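You operate a simulated robot arm through the tools that you are given. There is no shell and no other tool.

You run a simulated robot arm. Do the job below in one go: nothing can be reset, and whatever is moved stays where it is left.

TASK
Run the rise check on the cup in the holder and put it in the tray that the display names.
Fine: set the time from the blue card before you press RUN; press CLEAR when the cup is in its tray. Set down upright: white cup.

It is judged by the outcome, as a careful person would: the job done as asked, and still so three seconds after it is handed in. It fails if anything else is knocked over, pushed out of place, dropped, spilled or broken.

THE ROBOT
A 6-joint arm with a two-finger parallel gripper, fixed in place. Base frame: the origin is at the foot of the arm, x ahead of it, y to its left, z up; the work surface is at about z = 0.82. Units: m, rad, N and s.
With the tool pointing down near the work surface it reaches from about 0.26 to 0.68 m from the base axis. Its first joint turns from -1.152 to 1.152 rad. Payload 2.9 kg.
The TCP is the grasp point between the finger pads, 0.03 m short of the fingertips. In the tool frame z runs along the fingers and y along their closing line. Largest opening 0.11 m; finger width 0.02, thickness 0.01; the body of the gripper, 0.048 by 0.112 m, starts 0.055 m behind the TCP.
Orientation is that of the tool frame in the base frame, as a unit quaternion [x, y, z, w]. With the fingers straight down and closing along the base's y, the tool's x points along the base's -x, its y along +y and its z along -z.

THE INTERFACE
- The arm moves only by the tool drive_tool. Its argument "steps" is a list of rows, each a list of 7 numbers: the turn, a rotation vector about the tool's x, y, z in rad, then the shift along the tool's x, y, z in m, then the opening, from 0 (shut) to 1 (fully open). In form: [[wx, wy, wz, tx, ty, tz, fingers], ...]. A call has 1 to 20 rows; each row is the pose to reach, as a shift and turn from the pose commanded when the call began, along the tool's axes at that moment. A row lasts 0.2 s, in which the tool goes at most 0.05 m and 0.15 rad; a call with a longer step from one row to the next is refused whole, and so is a gripper value outside its range. Where a pose cannot be reached the arm comes as near as it can. A force on the tool above 70 N (or 10 N above the force at the start of the call, whichever is more), or a blocked arm, ends the call early, and 0.2 s more pass. The fingers move at their own pace (about 0.108 m/s each) and stop on an object; they squeeze with about 32 N. The grip force told is the motor's: it shows also when the fingers shut on nothing. Time passes only in rows, and 0.2 s behind the last, so rows that repeat a pose let the fingers close. It gives the time, the measured TCP pose, the force on the tool (base axes), the opening and the grip force at its end, in the units of the frame above (readings bear some noise), with the torque about the TCP (base axes, N m) and any sound that the robot's microphone picked up.
- Cameras (640 x 400 px; columns grow to the right, rows downward): "scene" is fixed at [0.082, 0.4304, 1.3989]; the picture's right is [-0.75, -0.67, 0.00], its down [-0.28, 0.31, -0.91] and it looks along [0.61, -0.68, -0.42] (base axes); focal length 368 px, centre (320, 200). "wrist" rides on the gripper at [0.072, 0.017, -0.103] in the tool frame; the picture's right is [-0.23, 0.97, 0.00], its down [-0.76, -0.18, -0.62] and it looks along [-0.61, -0.14, 0.78] (tool axes); focal length 222 px, centre (320, 200). There is no depth. A picture from a camera that has moved, and an enlarged one, comes with that camera's place and axes in the base frame and with its lens.
- grab_frame(camera): a new picture of that camera. No time passes.
- close_up(camera, box): a new picture of the part [left, top, right, bottom] of that camera's present view, enlarged. No time passes.
- job_done(): hands the job in; it is judged then, once.

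Nothing tells you positions but the pictures and the camera data. Unless the task says otherwise, let go and move clear before handing in.

The tools are called as a command line: name --pt "numbers of a row" for each row, then --argument value for the rest, lists and objects as JSON in quotes. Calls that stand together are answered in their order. drive_tool: Moves the arm, as the interface text tells. Its arguments: {"type":"object","properties":{"steps":{"type":"array","items":{"type":"array","items":{"type":"number"}}}},"required":["steps"]} The other tools are called the same way: grab_frame (camera) takes a picture; close_up (camera, box) takes an enlarged picture of a part of a camera's view; job_done () hands the job in.

At the start:

```text
clock: 0.0
ee_pos: [0.3495, -0.2226, 1.1445]
tcp_rot: [0.001, 1.0, 0.0, 0.0]
ft_force: [-0.2, -0.6, 0.5]
ft_torque: [0.02, 0.02, 0.01]
gripper_width: 0.1103
grip_force: 0.0
```

scene: 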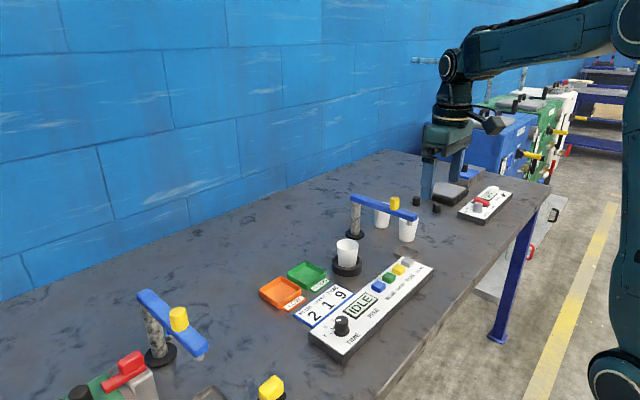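
wrist: 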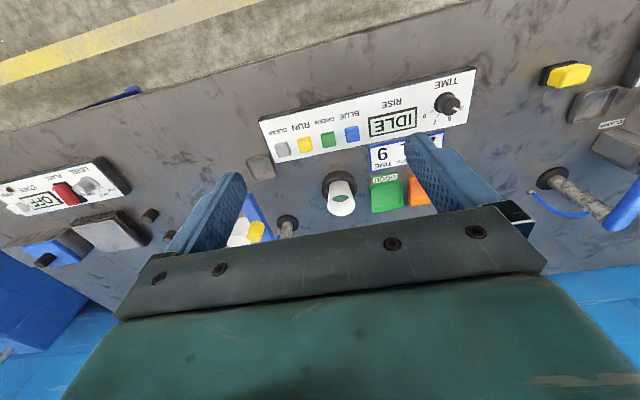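

I see a panel with a TIME knob, an IDLE display and coloured buttons, a cup in a black holder, a card, and orange and green trays. I'll look closer before moving.

close_up --camera "scene" --box '[240, 180, 440, 370]'

close_up --camera "scene" --box '[290, 270, 390, 360]'

close_up --camera "wrist" --box '[240, 60, 500, 220]'

close_up --camera "scene" --box '[340, 180, 440, 290]'

```text
2.11 times, centred on (340, 275) of scene
camera zoom: at [0.082, 0.4304, 1.3989], right [-0.75, -0.67, 0.0], down [-0.28, 0.31, -0.91], along [0.61, -0.68, -0.42], focal length 775 px, centre (278, 42)
```

zoom: 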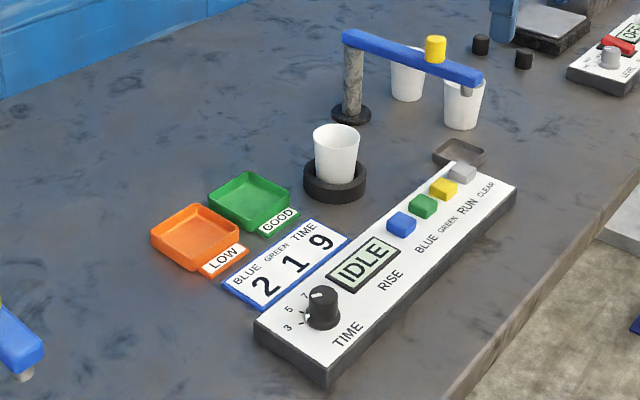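

```text
4.44 times, centred on (340, 315) of scene
camera zoom: at [0.082, 0.4304, 1.3989], right [-0.75, -0.67, 0.0], down [-0.28, 0.31, -0.91], along [0.61, -0.68, -0.42], focal length 1636 px, centre (231, -311)
```

zoom: 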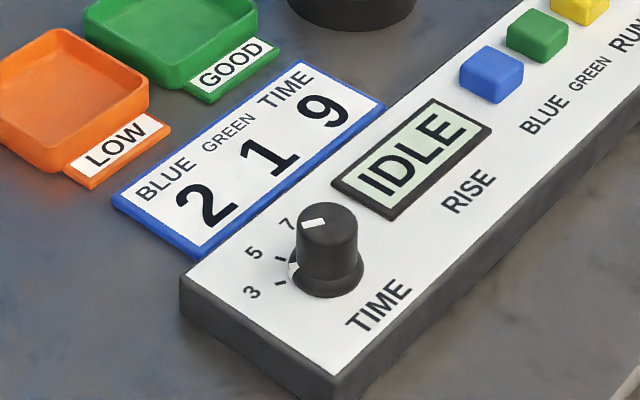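

```text
2.46 times, centred on (370, 140) of wrist
camera zoom: at [0.2757, -0.2062, 1.2475], right [0.23, 0.97, 0.0], down [0.76, -0.18, 0.62], along [0.61, -0.14, -0.78], focal length 547 px, centre (197, 348)
```

zoom: 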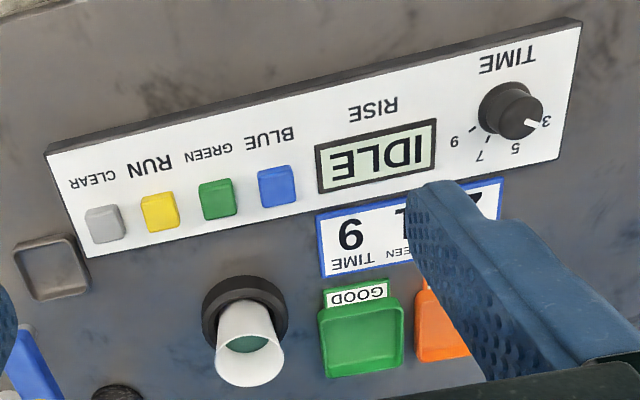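

```text
3.64 times, centred on (390, 235) of scene
camera zoom: at [0.082, 0.4304, 1.3989], right [-0.75, -0.67, 0.0], down [-0.28, 0.31, -0.91], along [0.61, -0.68, -0.42], focal length 1339 px, centre (66, 73)
```

zoom: 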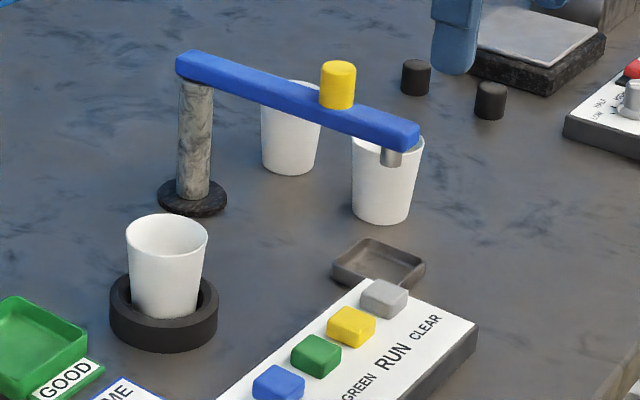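

The card by the panel reads BLUE 2, GREEN 1, TIME 9, and the knob pointer is near 3. I want a closer look at the cup contents and the rest of the bench before deciding how to go on.

close_up --camera "wrist" --box '[310, 160, 370, 220]'

close_up --camera "scene" --box '[320, 225, 380, 285]'

close_up --camera "wrist" --box '[0, 130, 200, 280]'

close_up --camera "scene" --box '[40, 270, 300, 400]'

close_up --camera "wrist" --box '[500, 40, 640, 250]'

close_up --camera "scene" --box '[400, 140, 560, 240]'

```text
6.67 times, centred on (340, 190) of wrist
camera zoom: at [0.2757, -0.2062, 1.2475], right [0.23, 0.97, 0.0], down [0.76, -0.18, 0.62], along [0.61, -0.14, -0.78], focal length 1481 px, centre (187, 267)
```

zoom: 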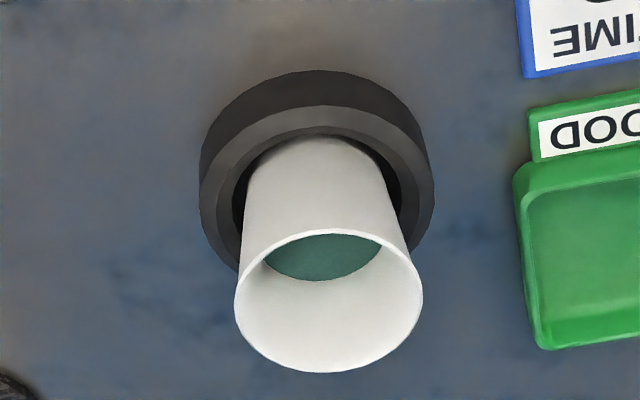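

```text
6.67 times, centred on (350, 255) of scene
camera zoom: at [0.082, 0.4304, 1.3989], right [-0.75, -0.67, 0.0], down [-0.28, 0.31, -0.91], along [0.61, -0.68, -0.42], focal length 2455 px, centre (120, -167)
```

zoom: 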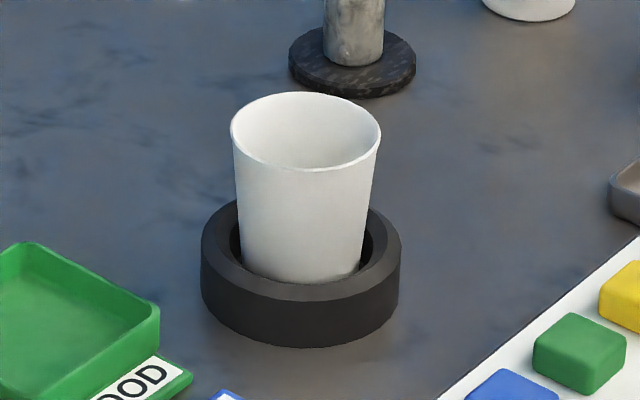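

```text
2.67 times, centred on (100, 205) of wrist
camera zoom: at [0.2757, -0.2062, 1.2475], right [0.23, 0.97, 0.0], down [0.76, -0.18, 0.62], along [0.61, -0.14, -0.78], focal length 592 px, centre (907, 187)
```

zoom: 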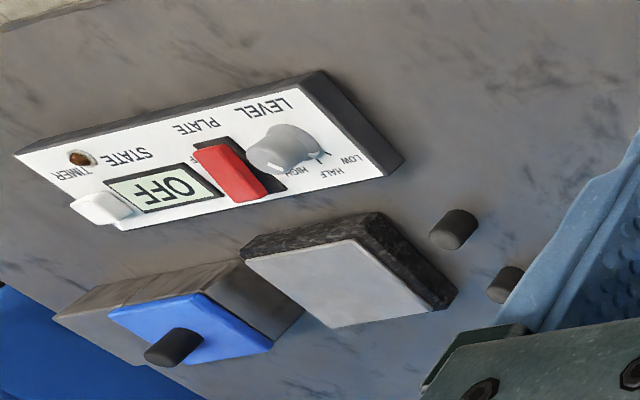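

```text
2.46 times, centred on (170, 335) of scene
camera zoom: at [0.082, 0.4304, 1.3989], right [-0.75, -0.67, 0.0], down [-0.28, 0.31, -0.91], along [0.61, -0.68, -0.42], focal length 906 px, centre (689, -132)
```

zoom: 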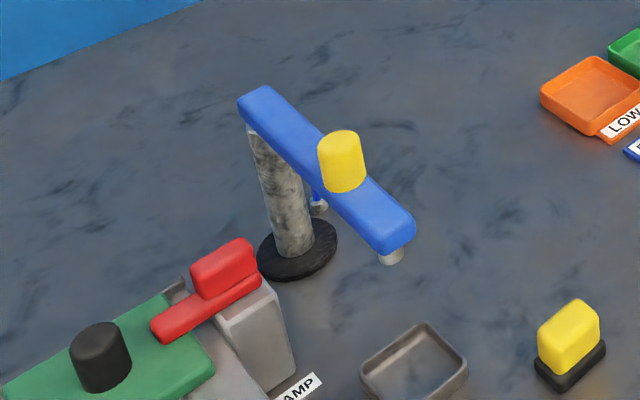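

```text
1.90 times, centred on (570, 145) of wrist
camera zoom: at [0.2757, -0.2062, 1.2475], right [0.23, 0.97, 0.0], down [0.76, -0.18, 0.62], along [0.61, -0.14, -0.78], focal length 423 px, centre (-156, 305)
```

zoom: 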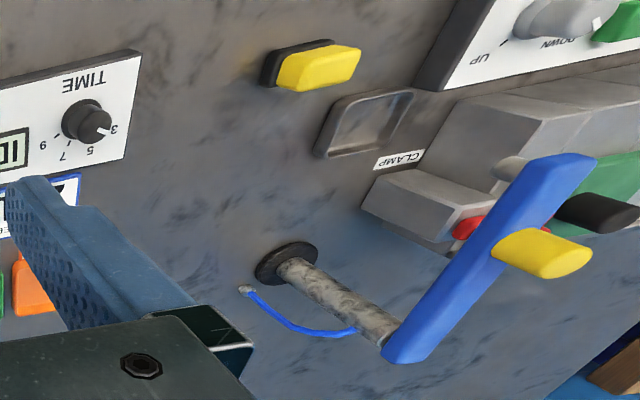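

```text
4.00 times, centred on (480, 190) of scene
camera zoom: at [0.082, 0.4304, 1.3989], right [-0.75, -0.67, 0.0], down [-0.28, 0.31, -0.91], along [0.61, -0.68, -0.42], focal length 1473 px, centre (-320, 240)
```

zoom: 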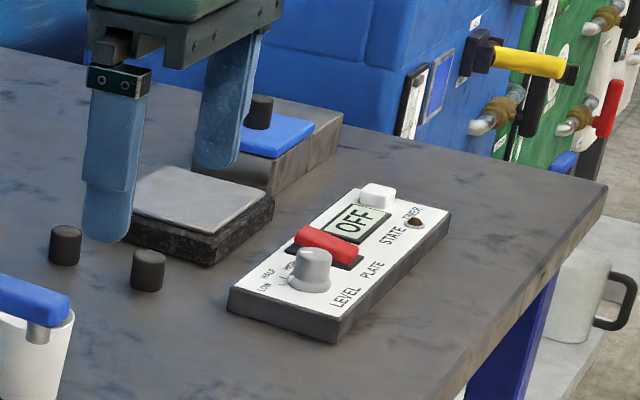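

The cup already holds a teal liquid. I take the knob to be at about (0.43, -0.02), the CLEAR button at about (0.44, -0.31) and the holder at about (0.57, -0.227). I'll move the wrist camera above the knob to measure it properly.

drive_tool --pt "0 0 0 -0.01 0.03 0.02 1" --pt "0 0 0 -0.02 0.06 0.04 1" --pt "0 0 0 -0.03 0.09 0.06 1" --pt "0 0 0 -0.04 0.12 0.08 1" --pt "0 0 0 -0.05 0.15 0.1 1" --pt "0 0 0 -0.055 0.18 0.115 1" --pt "0 0 0 -0.06 0.2 0.125 1" --pt "0 0 0 -0.06 0.2 0.125 1"

grab_frame --camera "wrist"

grab_frame --camera "scene"

```text
clock: 1.8
ee_pos: [0.4067, -0.0225, 1.018]
tcp_rot: [0.0, 1.0, -0.001, 0.0]
ft_force: [0.9, -0.1, -0.3]
ft_torque: [-0.05, 0.02, -0.02]
gripper_width: 0.11
grip_force: 0.0
```

```text
taken
camera wrist: at [0.3346, -0.0051, 1.1208], right [0.23, 0.97, 0.0], down [0.76, -0.18, 0.62], along [0.61, -0.14, -0.78], focal length 222 px, centre (320, 200)
```

wrist: 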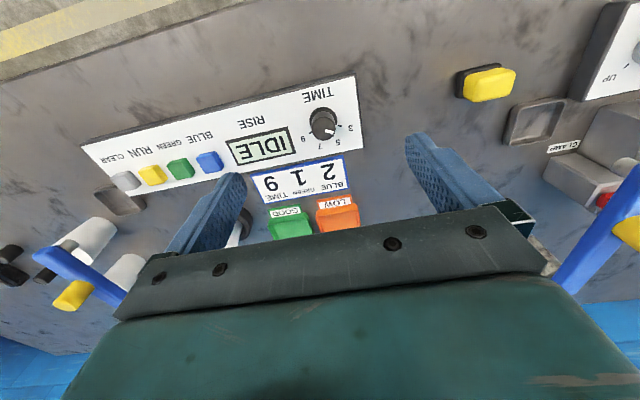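

```text
taken
```

scene: 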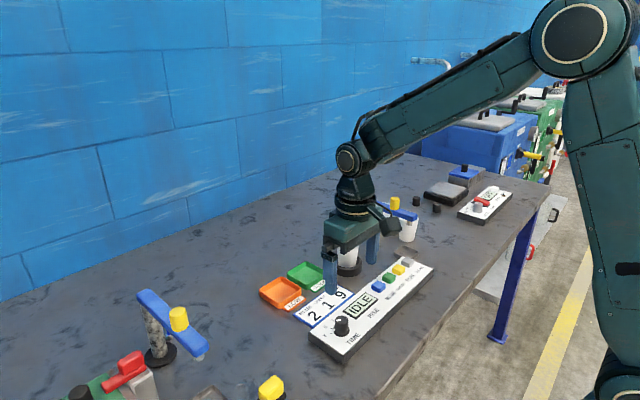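

close_up --camera "wrist" --box '[280, 80, 370, 160]'

close_up --camera "wrist" --box '[90, 110, 250, 210]'

close_up --camera "wrist" --box '[240, 140, 380, 250]'

close_up --camera "scene" --box '[310, 300, 370, 360]'

```text
5.00 times, centred on (325, 120) of wrist
camera zoom: at [0.3346, -0.0051, 1.1208], right [0.23, 0.97, 0.0], down [0.76, -0.18, 0.62], along [0.61, -0.14, -0.78], focal length 1111 px, centre (295, 600)
```

zoom: 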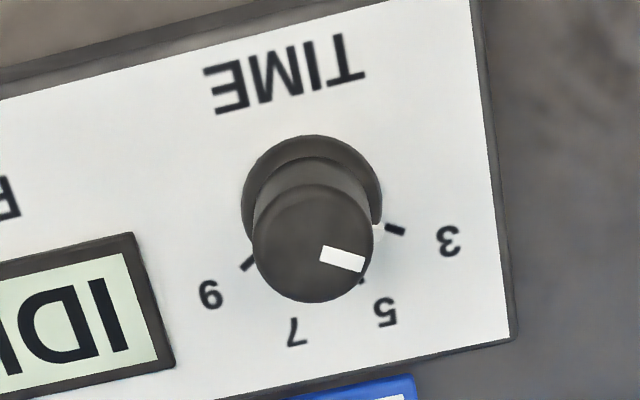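

```text
4.00 times, centred on (170, 160) of wrist
camera zoom: at [0.3346, -0.0051, 1.1208], right [0.23, 0.97, 0.0], down [0.76, -0.18, 0.62], along [0.61, -0.14, -0.78], focal length 888 px, centre (920, 360)
```

zoom: 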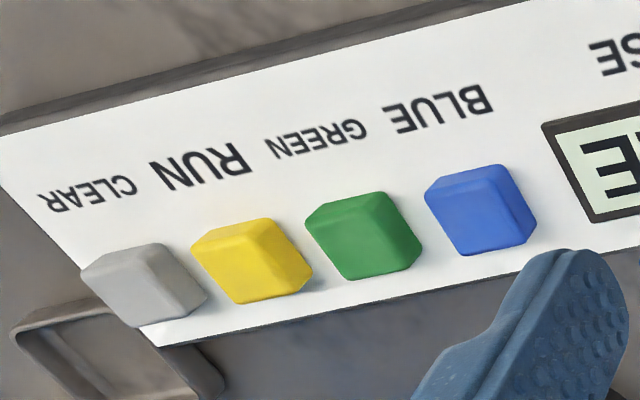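

```text
3.64 times, centred on (310, 195) of wrist
camera zoom: at [0.3346, -0.0051, 1.1208], right [0.23, 0.97, 0.0], down [0.76, -0.18, 0.62], along [0.61, -0.14, -0.78], focal length 808 px, centre (356, 218)
```

zoom: 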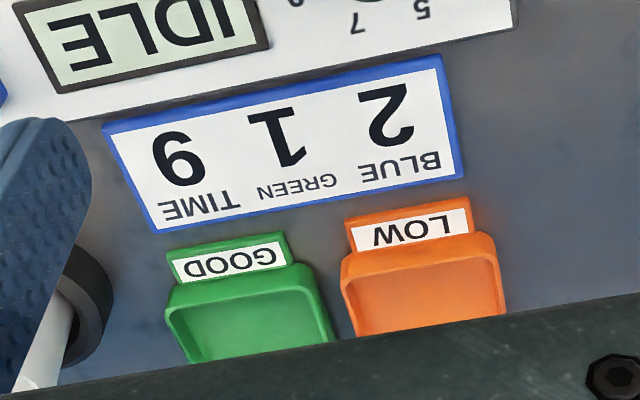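

```text
6.67 times, centred on (340, 330) of scene
camera zoom: at [0.082, 0.4304, 1.3989], right [-0.75, -0.67, 0.0], down [-0.28, 0.31, -0.91], along [0.61, -0.68, -0.42], focal length 2455 px, centre (187, -667)
```

zoom: 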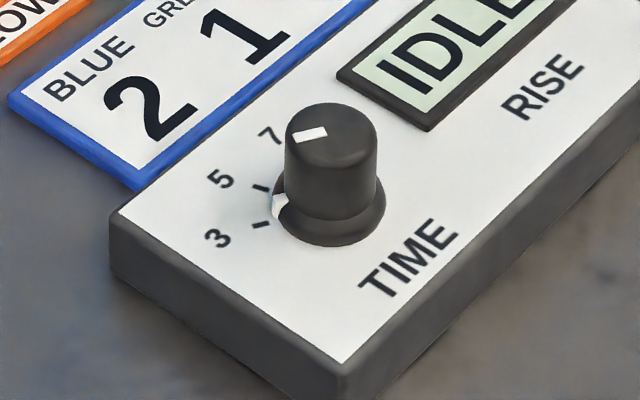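

The knob axis comes out at about (0.429, -0.022) with its top near z 0.87. The pointer is at 3, and the ticks are about 37° apart, so 9 is roughly 111° clockwise. I'll hover over it, turned back about half that range, and recheck before gripping.

drive_tool --pt "0 0 -0.13 -0.004 0 0.012 0.5" --pt "0 0 -0.26 -0.008 0 0.024 0.5" --pt "0 0 -0.39 -0.012 0 0.036 0.5" --pt "0 0 -0.52 -0.016 0 0.048 0.5" --pt "0 0 -0.65 -0.02 0 0.06 0.5" --pt "0 0 -0.78 -0.0226 0 0.07 0.5" --pt "0 0 -0.9 -0.0226 0 0.08 0.5" --pt "0 0 -0.97 -0.0226 0 0.088 0.5" --pt "0 0 -0.97 -0.0226 0 0.088 0.5"

grab_frame --camera "wrist"

close_up --camera "scene" --box '[280, 250, 400, 360]'

```text
clock: 3.8
ee_pos: [0.4308, -0.0217, 0.9326]
tcp_rot: [-0.467, 0.884, -0.001, 0.0]
ft_force: [0.2, -0.9, 0.1]
ft_torque: [-0.01, -0.01, -0.01]
gripper_width: 0.055
grip_force: 0.1
```

```text
taken
camera wrist: at [0.3761, -0.0721, 1.0339], right [-0.68, 0.74, 0.0], down [0.58, 0.53, 0.62], along [0.46, 0.42, -0.78], focal length 222 px, centre (320, 200)
```

wrist: 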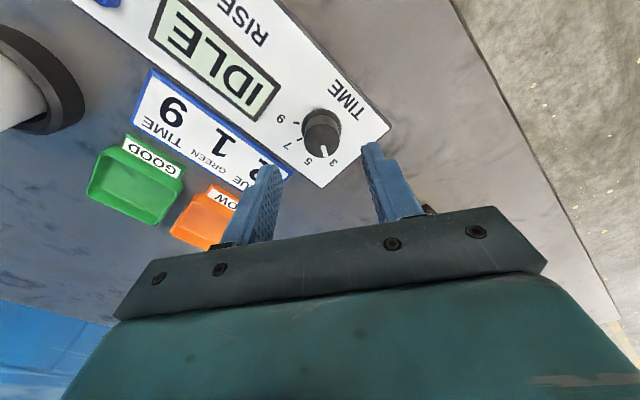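

```text
3.64 times, centred on (340, 305) of scene
camera zoom: at [0.082, 0.4304, 1.3989], right [-0.75, -0.67, 0.0], down [-0.28, 0.31, -0.91], along [0.61, -0.68, -0.42], focal length 1339 px, centre (247, -182)
```

zoom: 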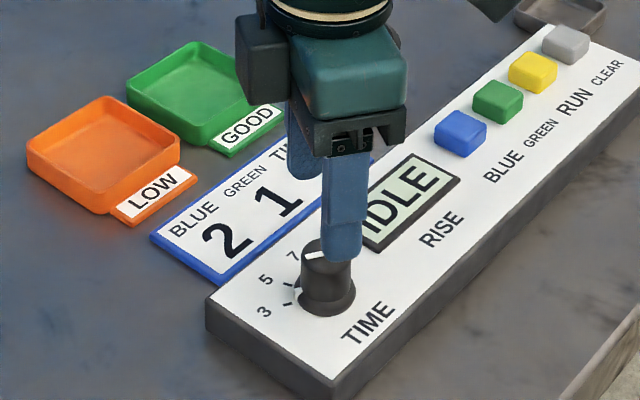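

close_up --camera "wrist" --box '[260, 80, 380, 180]'

```text
4.00 times, centred on (320, 130) of wrist
camera zoom: at [0.3761, -0.0721, 1.0339], right [-0.68, 0.74, 0.0], down [0.58, 0.53, 0.62], along [0.46, 0.42, -0.78], focal length 888 px, centre (320, 480)
```

zoom: 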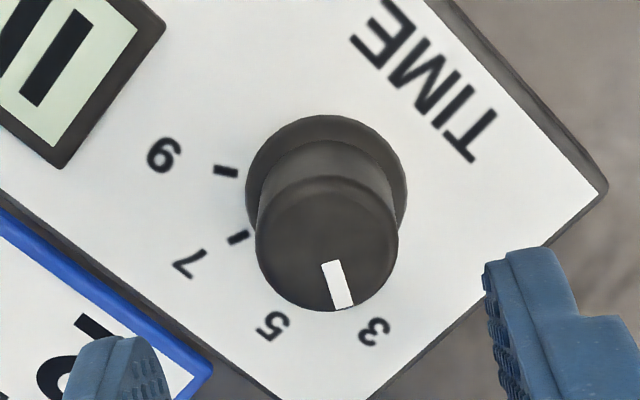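

The knob axis measured from close in is about (0.4285, -0.023), about 2 mm off the tool. I'll correct that, lower around it and close gently.

drive_tool --pt "0 0 0 0.0016 0.0017 0.015 0.5" --pt "0 0 0 0.0016 0.0017 0.03 0.5" --pt "0 0 0 0.0016 0.0017 0.04 0.5" --pt "0 0 0 0.0016 0.0017 0.047 0.5" --pt "0 0 0 0.0016 0.0017 0.047 0.4"

grab_frame --camera "wrist"

close_up --camera "scene" --box '[280, 250, 400, 360]'

```text
clock: 5.0
ee_pos: [0.4283, -0.0233, 0.8856]
tcp_rot: [-0.467, 0.884, 0.0, 0.0]
ft_force: [0.5, -0.3, -0.3]
ft_torque: [-0.01, -0.02, 0.0]
gripper_width: 0.0442
grip_force: 0.1
```

```text
taken
camera wrist: at [0.373, -0.0733, 0.9879], right [-0.67, 0.74, 0.0], down [0.58, 0.53, 0.62], along [0.46, 0.42, -0.78], focal length 222 px, centre (320, 200)
```

wrist: 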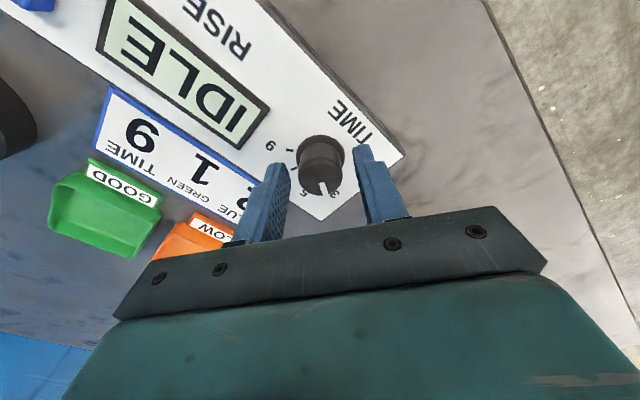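

```text
3.64 times, centred on (340, 305) of scene
camera zoom: at [0.082, 0.4304, 1.3989], right [-0.75, -0.67, 0.0], down [-0.28, 0.31, -0.91], along [0.61, -0.68, -0.42], focal length 1339 px, centre (247, -182)
```

zoom: 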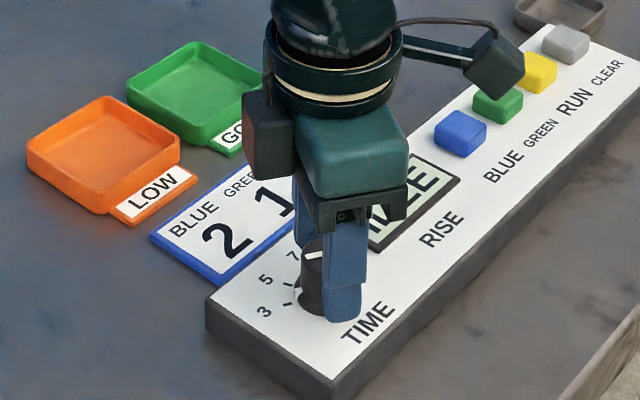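

close_up --camera "wrist" --box '[250, 110, 410, 220]'

```text
3.64 times, centred on (330, 165) of wrist
camera zoom: at [0.373, -0.0733, 0.9879], right [-0.67, 0.74, 0.0], down [0.58, 0.53, 0.62], along [0.46, 0.42, -0.78], focal length 808 px, centre (284, 327)
```

zoom: 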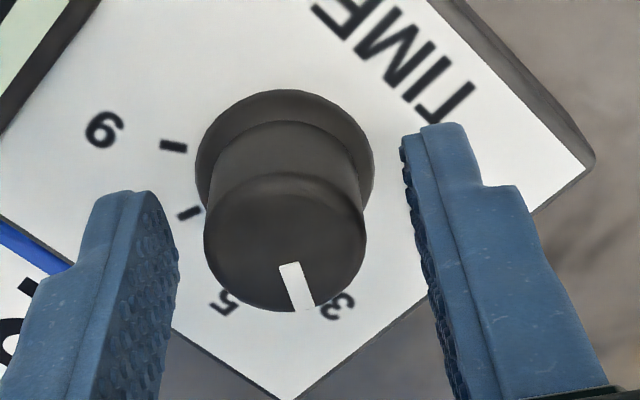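

The knob sits centred between the fingertips, so I'll close on it now.

drive_tool --pt "0 0 0 0 0 0 0.3" --pt "0 0 0 0 0 0 0.2" --pt "0 0 0 0 0 0 0.15" --pt "0 0 0 0 0 0 0.15"

```text
clock: 6.0
ee_pos: [0.4273, -0.0221, 0.8846]
tcp_rot: [-0.466, 0.885, 0.0, -0.001]
ft_force: [-1.2, 0.3, -1.5]
ft_torque: [0.07, -0.05, 0.01]
gripper_width: 0.0277
grip_force: 45.0
```

drive_tool --pt "0 0 0.12 0 0 0 0.15" --pt "0 0 0.26 0 0 0 0.15" --pt "0 0 0.4 0 0 0 0.15" --pt "0 0 0.54 0 0 0 0.15" --pt "0 0 0.68 0 0 0 0.15" --pt "0 0 0.82 0 0 0 0.15" --pt "0 0 0.96 0 0 0 0.15"

close_up --camera "wrist" --box '[200, 80, 420, 220]'

close_up --camera "scene" --box '[280, 250, 400, 360]'

```text
clock: 7.6
ee_pos: [0.4283, -0.022, 0.8862]
tcp_rot: [-0.004, 1.0, 0.001, 0.0]
ft_force: [-8.8, 8.8, 9.8]
ft_torque: [0.23, -0.94, 0.0]
gripper_width: 0.0277
grip_force: 45.5
```

```text
2.86 times, centred on (310, 150) of wrist
camera zoom: at [0.3551, -0.0066, 0.9879], right [0.22, 0.98, 0.0], down [0.76, -0.17, 0.62], along [0.61, -0.14, -0.78], focal length 635 px, centre (349, 343)
```

zoom: 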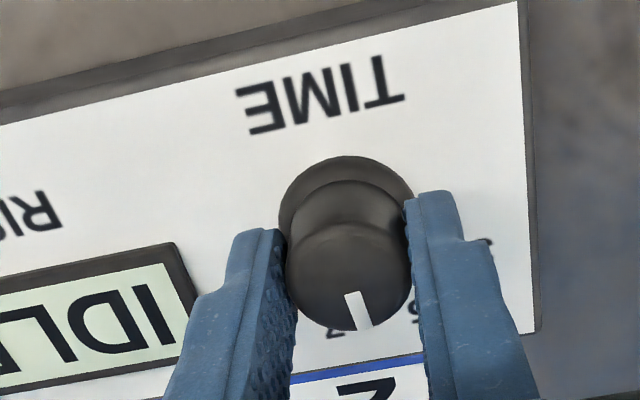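

```text
3.64 times, centred on (340, 305) of scene
camera zoom: at [0.0816, 0.4307, 1.3988], right [-0.75, -0.67, 0.0], down [-0.28, 0.31, -0.91], along [0.61, -0.68, -0.42], focal length 1339 px, centre (247, -182)
```

zoom: 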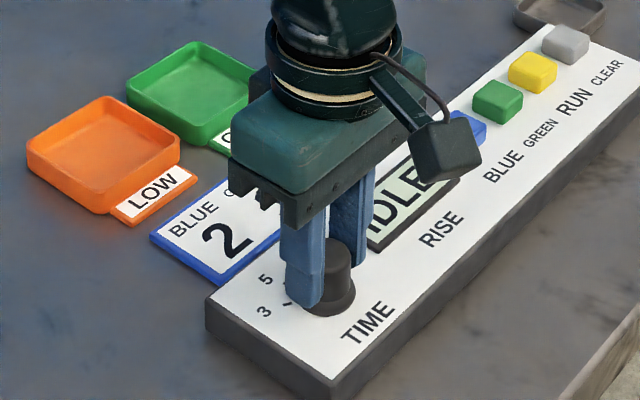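

drive_tool --pt "0 0 0.12 0 0 0 0.15" --pt "0 0 0.26 0 0 0 0.15" --pt "0 0 0.4 0 0 0 0.15" --pt "0 0 0.54 0 0 0 0.15" --pt "0 0 0.68 0 0 0 0.15" --pt "0 0 0.82 0 0 0 0.15" --pt "0 0 0.93 0 0 0 0.15" --pt "0 0 0.995 0 0 0 0.15"

close_up --camera "wrist" --box '[200, 80, 420, 220]'

close_up --camera "scene" --box '[280, 250, 400, 360]'

```text
clock: 9.4
ee_pos: [0.429, -0.021, 0.8855]
tcp_rot: [0.474, 0.881, 0.0, -0.001]
ft_force: [-10.4, 14.7, 2.7]
ft_torque: [-0.35, -0.38, 0.0]
gripper_width: 0.0275
grip_force: 45.2
```

```text
2.86 times, centred on (310, 150) of wrist
camera zoom: at [0.4023, 0.047, 0.9877], right [0.94, 0.35, 0.0], down [0.27, -0.73, 0.62], along [0.22, -0.58, -0.78], focal length 635 px, centre (349, 343)
```

zoom: 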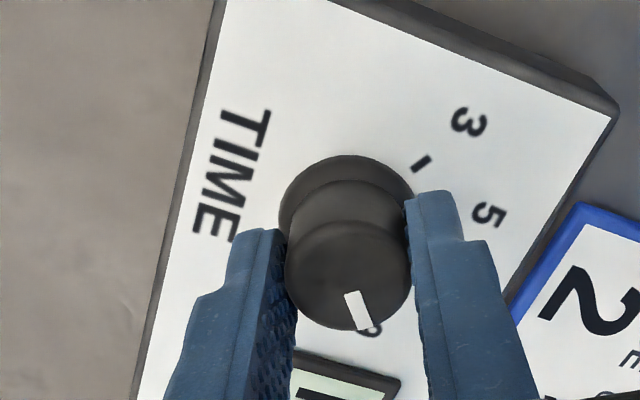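

```text
3.64 times, centred on (340, 305) of scene
camera zoom: at [0.0817, 0.4308, 1.3988], right [-0.75, -0.67, 0.0], down [-0.28, 0.31, -0.91], along [0.61, -0.68, -0.42], focal length 1339 px, centre (247, -182)
```

zoom: 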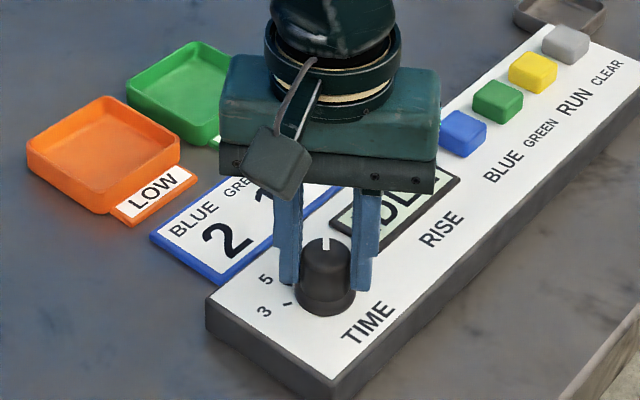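

The pointer now seems to point at 9. I'll release, lift off and check it.

drive_tool --pt "0 0 0 0 0 0 0.3" --pt "0 0 0 0 0 0 0.5" --pt "0 0 0 0 0 0 0.5" --pt "0 0 0 0 0 -0.03 0.5" --pt "0 0 0 0 0 -0.06 0.5" --pt "0 0 0 0 0 -0.09 0.5"

close_up --camera "wrist" --box '[240, 60, 400, 180]'

close_up --camera "scene" --box '[300, 290, 380, 360]'

```text
clock: 10.8
ee_pos: [0.4277, -0.0244, 0.9763]
tcp_rot: [0.473, 0.881, 0.0, 0.0]
ft_force: [-0.1, 1.3, -0.1]
ft_torque: [0.0, -0.02, 0.0]
gripper_width: 0.0547
grip_force: 0.0
```

```text
3.33 times, centred on (320, 120) of wrist
camera zoom: at [0.4015, 0.0428, 1.0791], right [0.94, 0.35, 0.0], down [0.27, -0.73, 0.62], along [0.22, -0.58, -0.78], focal length 740 px, centre (320, 467)
```

zoom: 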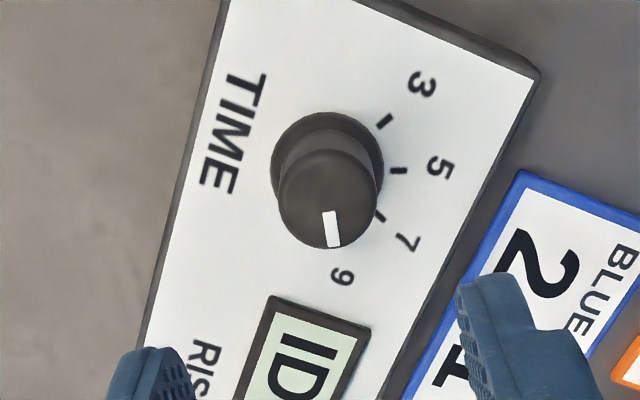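

```text
5.71 times, centred on (340, 325) of scene
camera zoom: at [0.082, 0.4304, 1.3989], right [-0.75, -0.67, 0.0], down [-0.28, 0.31, -0.91], along [0.61, -0.68, -0.42], focal length 2104 px, centre (206, -514)
```

zoom: 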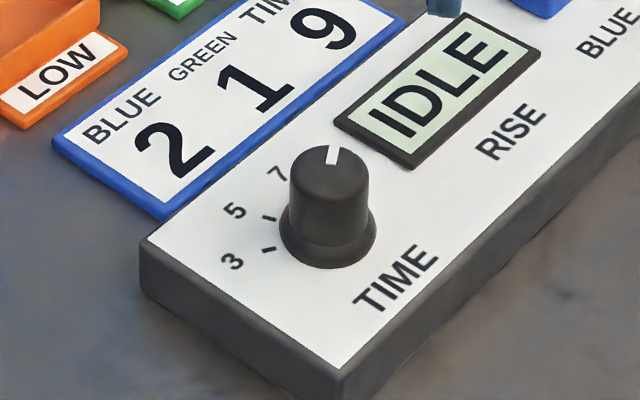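

The pointer is on 9 (about 150°, and the 9 tick extrapolates to 150.5°) and the display still shows IDLE. Next is RUN, the yellow button near (0.449, -0.274), so I'll swing over there with the fingers shut and measure it.

drive_tool --pt "0 0 -0.13 -0.0275 -0.0151 0 0.3" --pt "0 0 -0.26 -0.055 -0.0302 0 0.1" --pt "0 0 -0.39 -0.0825 -0.0453 0 0" --pt "0 0 -0.52 -0.11 -0.0604 0 0" --pt "0 0 -0.65 -0.1375 -0.0755 0 0" --pt "0 0 -0.78 -0.165 -0.0906 0 0" --pt "0 0 -0.9 -0.1925 -0.1057 0 0" --pt "0 0 -0.985 -0.2203 -0.121 0 0" --pt "0 0 -0.985 -0.2203 -0.121 0 0"

grab_frame --camera "wrist"

grab_frame --camera "scene"

```text
clock: 12.8
ee_pos: [0.4492, -0.2738, 0.9734]
tcp_rot: [-0.001, 1.0, 0.0, -0.001]
ft_force: [-0.1, -0.6, -0.2]
ft_torque: [-0.03, -0.02, 0.0]
gripper_width: 0.0002
grip_force: 32.5
```

```text
taken
camera wrist: at [0.3773, -0.2577, 1.0755], right [0.23, 0.97, 0.0], down [0.76, -0.18, 0.62], along [0.61, -0.14, -0.78], focal length 222 px, centre (320, 200)
```

wrist: 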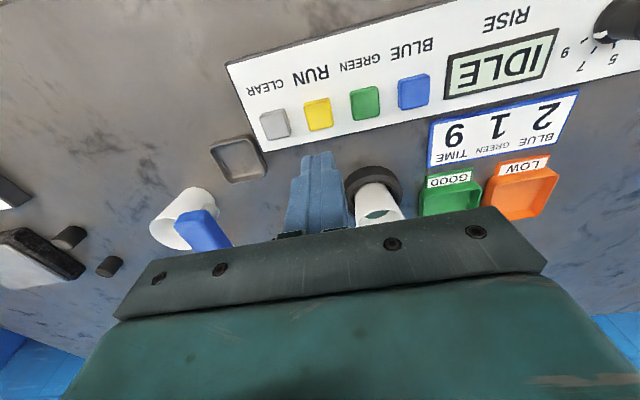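

```text
taken
```

scene: 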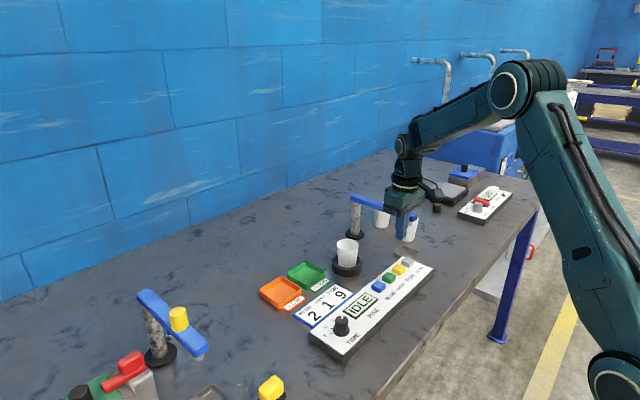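

close_up --camera "wrist" --box '[240, 60, 440, 180]'

close_up --camera "wrist" --box '[330, 160, 430, 230]'

close_up --camera "scene" --box '[360, 230, 440, 300]'

```text
3.20 times, centred on (340, 120) of wrist
camera zoom: at [0.3773, -0.2577, 1.0755], right [0.23, 0.97, 0.0], down [0.76, -0.18, 0.62], along [0.61, -0.14, -0.78], focal length 711 px, centre (256, 456)
```

zoom: 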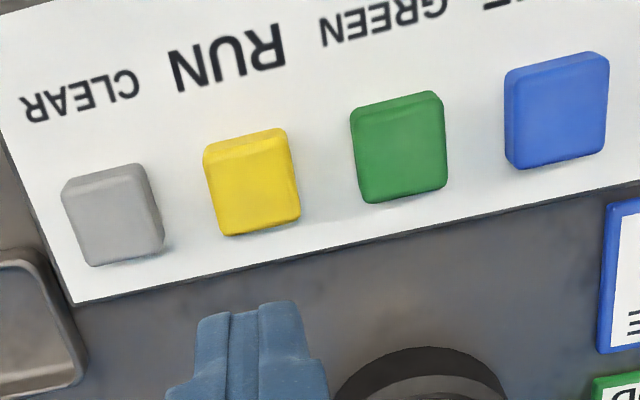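

```text
5.71 times, centred on (380, 195) of wrist
camera zoom: at [0.3773, -0.2577, 1.0755], right [0.23, 0.97, 0.0], down [0.76, -0.18, 0.62], along [0.61, -0.14, -0.78], focal length 1269 px, centre (-23, 229)
```

zoom: 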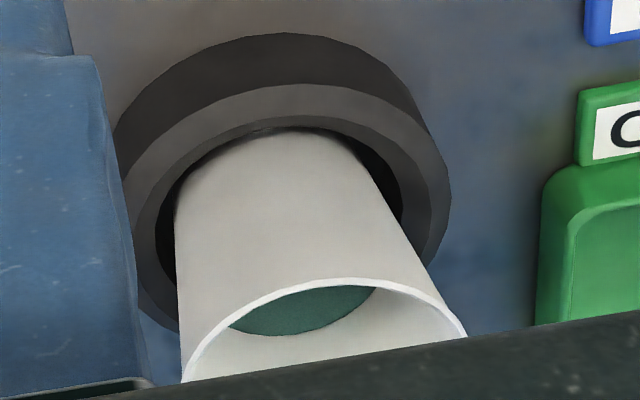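

```text
5.71 times, centred on (400, 265) of scene
camera zoom: at [0.082, 0.4304, 1.3989], right [-0.75, -0.67, 0.0], down [-0.28, 0.31, -0.91], along [0.61, -0.68, -0.42], focal length 2104 px, centre (-137, -171)
```

zoom: 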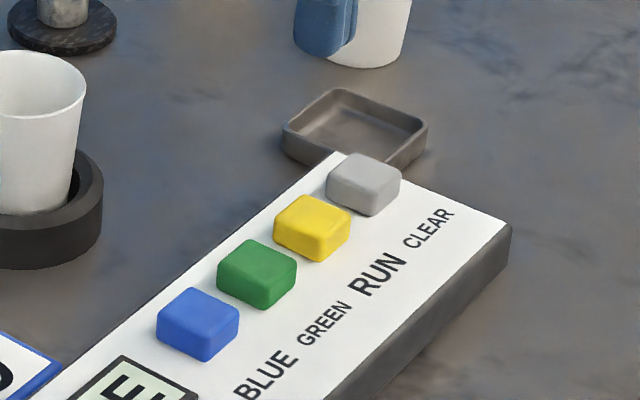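

RUN is directly beneath the tool, its top at about z 0.853. I'll lower to just above it and then press in small steps.

drive_tool --pt "0 0 0 0 0 0.03 0" --pt "0 0 0 0 0 0.06 0" --pt "0 0 0 0 0 0.08 0" --pt "0 0 0 0 0 0.08 0"

close_up --camera "wrist" --box '[240, 80, 400, 200]'

close_up --camera "scene" --box '[360, 230, 440, 300]'

```text
clock: 13.8
ee_pos: [0.4508, -0.2731, 0.8965]
tcp_rot: [0.0, 1.0, 0.0, 0.0]
ft_force: [-0.4, -0.2, -0.1]
ft_torque: [0.01, -0.04, -0.02]
gripper_width: 0.0
grip_force: 32.4
```

```text
3.33 times, centred on (320, 140) of wrist
camera zoom: at [0.3792, -0.2577, 0.9985], right [0.23, 0.97, 0.0], down [0.76, -0.18, 0.62], along [0.61, -0.14, -0.78], focal length 740 px, centre (320, 400)
```

zoom: 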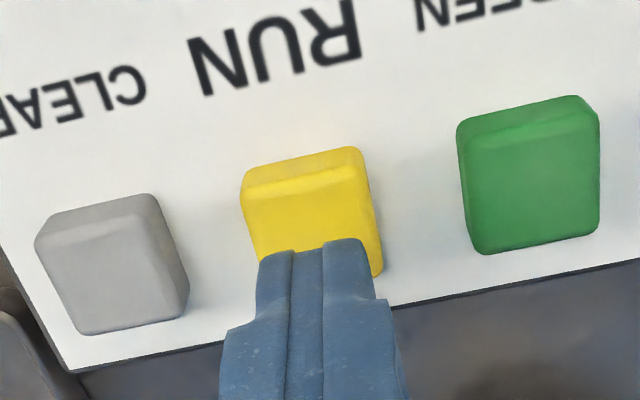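

```text
5.71 times, centred on (400, 265) of scene
camera zoom: at [0.082, 0.4304, 1.3989], right [-0.75, -0.67, 0.0], down [-0.28, 0.31, -0.91], along [0.61, -0.68, -0.42], focal length 2104 px, centre (-137, -171)
```

zoom: 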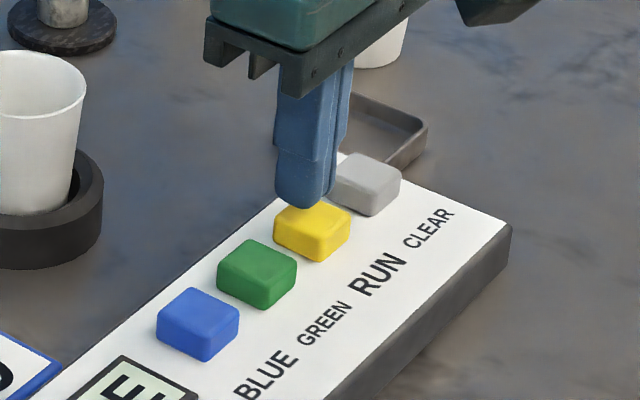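

drive_tool --pt "0 0 0 0.001 0 0.006 0" --pt "0 0 0 0.001 0 0.01 0" --pt "0 0 0 0.001 0 0.013 0"

close_up --camera "scene" --box '[330, 230, 440, 320]'

```text
clock: 14.6
ee_pos: [0.45, -0.2735, 0.8827]
tcp_rot: [0.0, 1.0, -0.001, 0.002]
ft_force: [2.2, 5.1, 12.3]
ft_torque: [0.15, -0.06, 0.0]
gripper_width: 0.0002
grip_force: 31.9
heard: click
```

```text
4.44 times, centred on (385, 275) of scene
camera zoom: at [0.0819, 0.4307, 1.3988], right [-0.75, -0.67, 0.0], down [-0.28, 0.31, -0.91], along [0.61, -0.68, -0.42], focal length 1636 px, centre (31, -133)
```

zoom: 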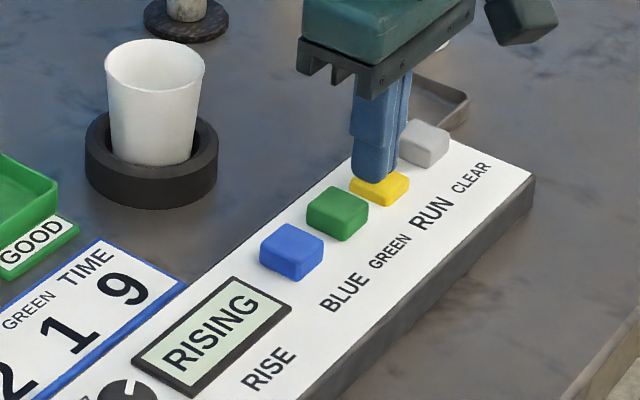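

RUN clicked and the display shows RISING. I'll lift off and wait for the check to finish.

drive_tool --pt "0 0 0 0 0 -0.02 0" --pt "0 0 0 0 0 -0.05 0" --pt "0 0 0 0 0 -0.09 0" --pt "0 0 0 0 0 -0.12 0" --pt "0 0 0 0 0 -0.12 0" --pt "0 0 0 0 0 -0.12 0" --pt "0 0 0 0 0 -0.12 0" --pt "0 0 0 0 0 -0.12 0" --pt "0 0 0 0 0 -0.12 0" --pt "0 0 0 0 0 -0.12 0"

close_up --camera "scene" --box '[330, 230, 440, 320]'

grab_frame --camera "wrist"

```text
clock: 16.8
ee_pos: [0.4498, -0.2768, 1.0029]
tcp_rot: [0.0, 1.0, 0.001, 0.0]
ft_force: [0.6, -0.7, -0.3]
ft_torque: [0.01, -0.01, -0.05]
gripper_width: 0.0002
grip_force: 32.4
```

```text
4.44 times, centred on (385, 275) of scene
camera zoom: at [0.082, 0.4304, 1.3989], right [-0.75, -0.67, 0.0], down [-0.28, 0.31, -0.91], along [0.61, -0.68, -0.42], focal length 1636 px, centre (31, -133)
```

zoom: 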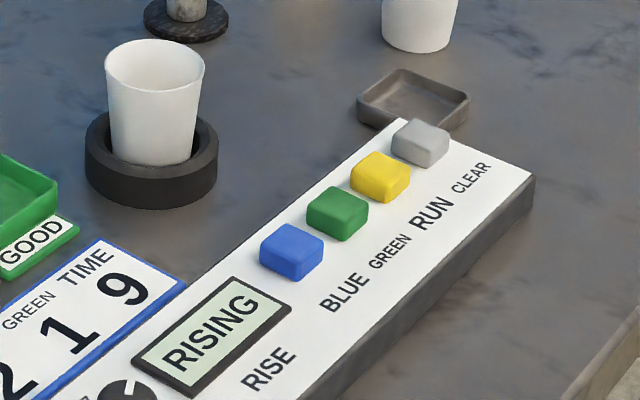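

```text
taken
camera wrist: at [0.3763, -0.2609, 1.1054], right [0.23, 0.97, 0.0], down [0.76, -0.18, 0.62], along [0.61, -0.14, -0.78], focal length 222 px, centre (320, 200)
```

wrist: 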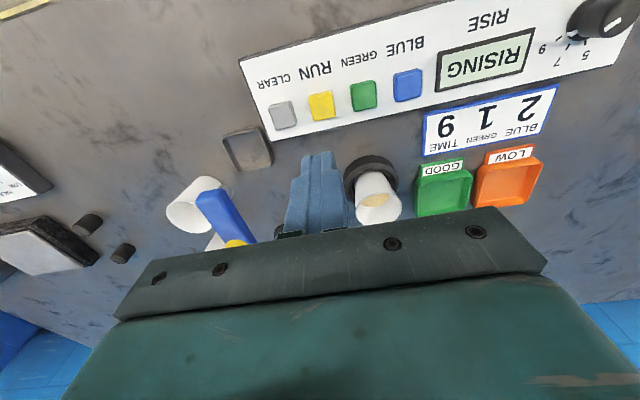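

The cup contents are foaming up. While it runs I'll back the arm off to where the wrist camera sees the cup and both trays.

drive_tool --pt "0 0 0 0.014 0.025 -0.023 0" --pt "0 0 0 0.028 0.05 -0.046 0.2" --pt "0 0 0 0.042 0.075 -0.07 0.5" --pt "0 0 0 0.056 0.1 -0.095 0.8" --pt "0 0 0 0.07 0.127 -0.117 1" --pt "0 0 0 0.07 0.127 -0.117 1" --pt "0 0 0 0.07 0.127 -0.117 1" --pt "0 0 0 0.07 0.127 -0.117 1" --pt "0 0 0 0.07 0.127 -0.117 1" --pt "0 0 0 0.07 0.127 -0.117 1" --pt "0 0 0 0.07 0.127 -0.117 1" --pt "0 0 0 0.07 0.127 -0.117 1" --pt "0 0 0 0.07 0.127 -0.117 1" --pt "0 0 0 0.07 0.127 -0.117 1" --pt "0 0 0 0.07 0.127 -0.117 1" --pt "0 0 0 0.07 0.127 -0.117 1"

grab_frame --camera "wrist"

close_up --camera "scene" --box '[240, 220, 440, 350]'

```text
clock: 20.2
ee_pos: [0.3797, -0.1458, 1.1186]
tcp_rot: [0.0, 1.0, 0.0, 0.0]
ft_force: [-0.5, 0.5, -0.6]
ft_torque: [-0.03, 0.03, -0.02]
gripper_width: 0.1099
grip_force: 0.1
```

```text
taken
camera wrist: at [0.3067, -0.1297, 1.2207], right [0.23, 0.97, 0.0], down [0.76, -0.18, 0.62], along [0.61, -0.14, -0.78], focal length 222 px, centre (320, 200)
```

wrist: 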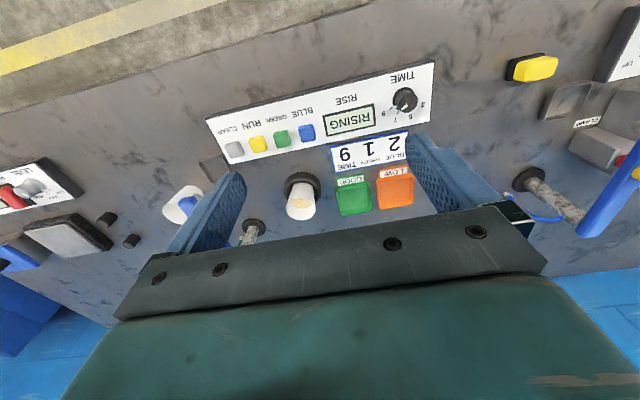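

```text
3.08 times, centred on (340, 285) of scene
camera zoom: at [0.082, 0.4304, 1.3989], right [-0.75, -0.67, 0.0], down [-0.28, 0.31, -0.91], along [0.61, -0.68, -0.42], focal length 1133 px, centre (258, -62)
```

zoom: 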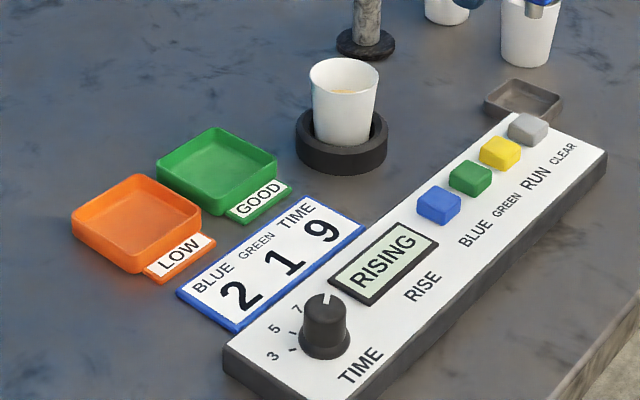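

close_up --camera "wrist" --box '[260, 150, 420, 240]'

drive_tool --pt "0 0 0 0 0 0 1" --pt "0 0 0 0 0 0 1" --pt "0 0 0 0 0 0 1" --pt "0 0 0 0 0 0 1" --pt "0 0 0 0 0 0 1" --pt "0 0 0 0 0 0 1" --pt "0 0 0 0 0 0 1" --pt "0 0 0 0 0 0 1" --pt "0 0 0 0 0 0 1" --pt "0 0 0 0 0 0 1" --pt "0 0 0 0 0 0 1" --pt "0 0 0 0 0 0 1" --pt "0 0 0 0 0 0 1" --pt "0 0 0 0 0 0 1" --pt "0 0 0 0 0 0 1" --pt "0 0 0 0 0 0 1" --pt "0 0 0 0 0 0 1"

close_up --camera "scene" --box '[240, 220, 440, 350]'

close_up --camera "wrist" --box '[260, 150, 420, 240]'

```text
4.00 times, centred on (340, 195) of wrist
camera zoom: at [0.3067, -0.1297, 1.2207], right [0.23, 0.97, 0.0], down [0.76, -0.18, 0.62], along [0.61, -0.14, -0.78], focal length 888 px, centre (240, 220)
```

zoom: 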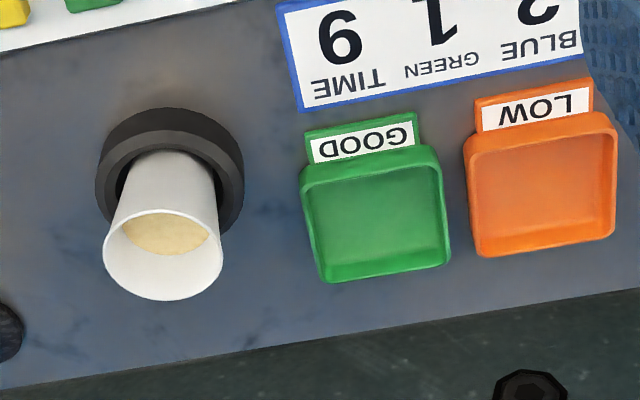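

```text
clock: 23.8
ee_pos: [0.3802, -0.1465, 1.1186]
tcp_rot: [-0.001, 1.0, -0.001, 0.0]
ft_force: [-0.3, 1.1, -0.3]
ft_torque: [-0.01, -0.03, 0.02]
gripper_width: 0.1101
grip_force: 0.0
```

```text
3.08 times, centred on (340, 285) of scene
camera zoom: at [0.082, 0.4304, 1.3989], right [-0.75, -0.67, 0.0], down [-0.28, 0.31, -0.91], along [0.61, -0.68, -0.42], focal length 1133 px, centre (258, -62)
```

zoom: 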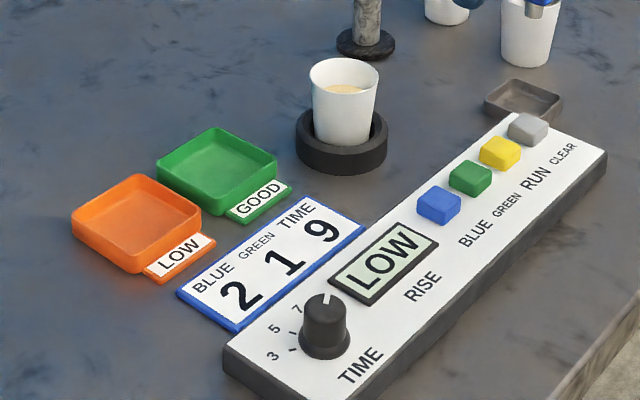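

```text
4.00 times, centred on (340, 195) of wrist
camera zoom: at [0.3067, -0.1297, 1.2207], right [0.23, 0.97, 0.0], down [0.76, -0.18, 0.62], along [0.61, -0.14, -0.78], focal length 888 px, centre (240, 220)
```

zoom: 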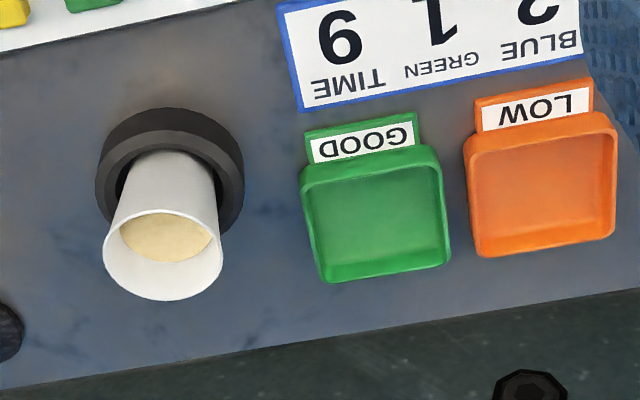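

The display now reads LOW, so the cup goes in the orange tray. The cup's rim is about 57 mm across at (0.569, -0.227), z 0.90; I'll hover above it with the fingers part open.

drive_tool --pt "0 0 0 -0.024 -0.01 0.0 0.75" --pt "0 0 0 -0.048 -0.02 0.01 0.75" --pt "0 0 0 -0.072 -0.03 0.02 0.75" --pt "0 0 0 -0.096 -0.04 0.035 0.75" --pt "0 0 0 -0.12 -0.05 0.05 0.75" --pt "0 0 0 -0.144 -0.06 0.065 0.75" --pt "0 0 0 -0.168 -0.07 0.08 0.75" --pt "0 0 0 -0.1905 -0.081 0.09 0.75" --pt "0 0 0 -0.1905 -0.081 0.09 0.75"

grab_frame --camera "wrist"

grab_frame --camera "scene"

```text
clock: 25.8
ee_pos: [0.5693, -0.2271, 1.0274]
tcp_rot: [0.0, 1.0, -0.001, 0.0]
ft_force: [-1.1, 0.6, -0.5]
ft_torque: [0.04, -0.03, -0.01]
gripper_width: 0.0822
grip_force: 0.0
```

```text
taken
camera wrist: at [0.4975, -0.2104, 1.1298], right [0.23, 0.97, 0.0], down [0.76, -0.18, 0.62], along [0.61, -0.14, -0.78], focal length 222 px, centre (320, 200)
```

wrist: 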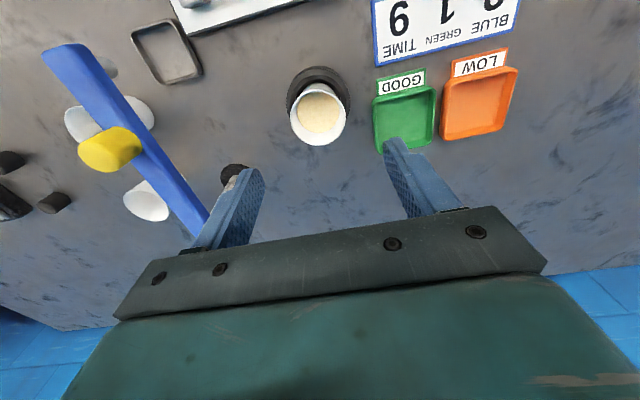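

```text
taken
```

scene: 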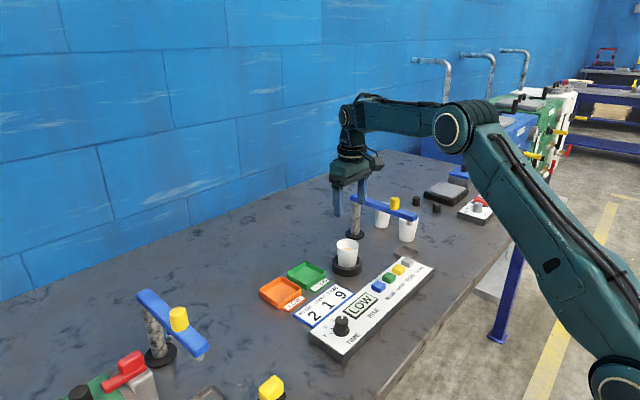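

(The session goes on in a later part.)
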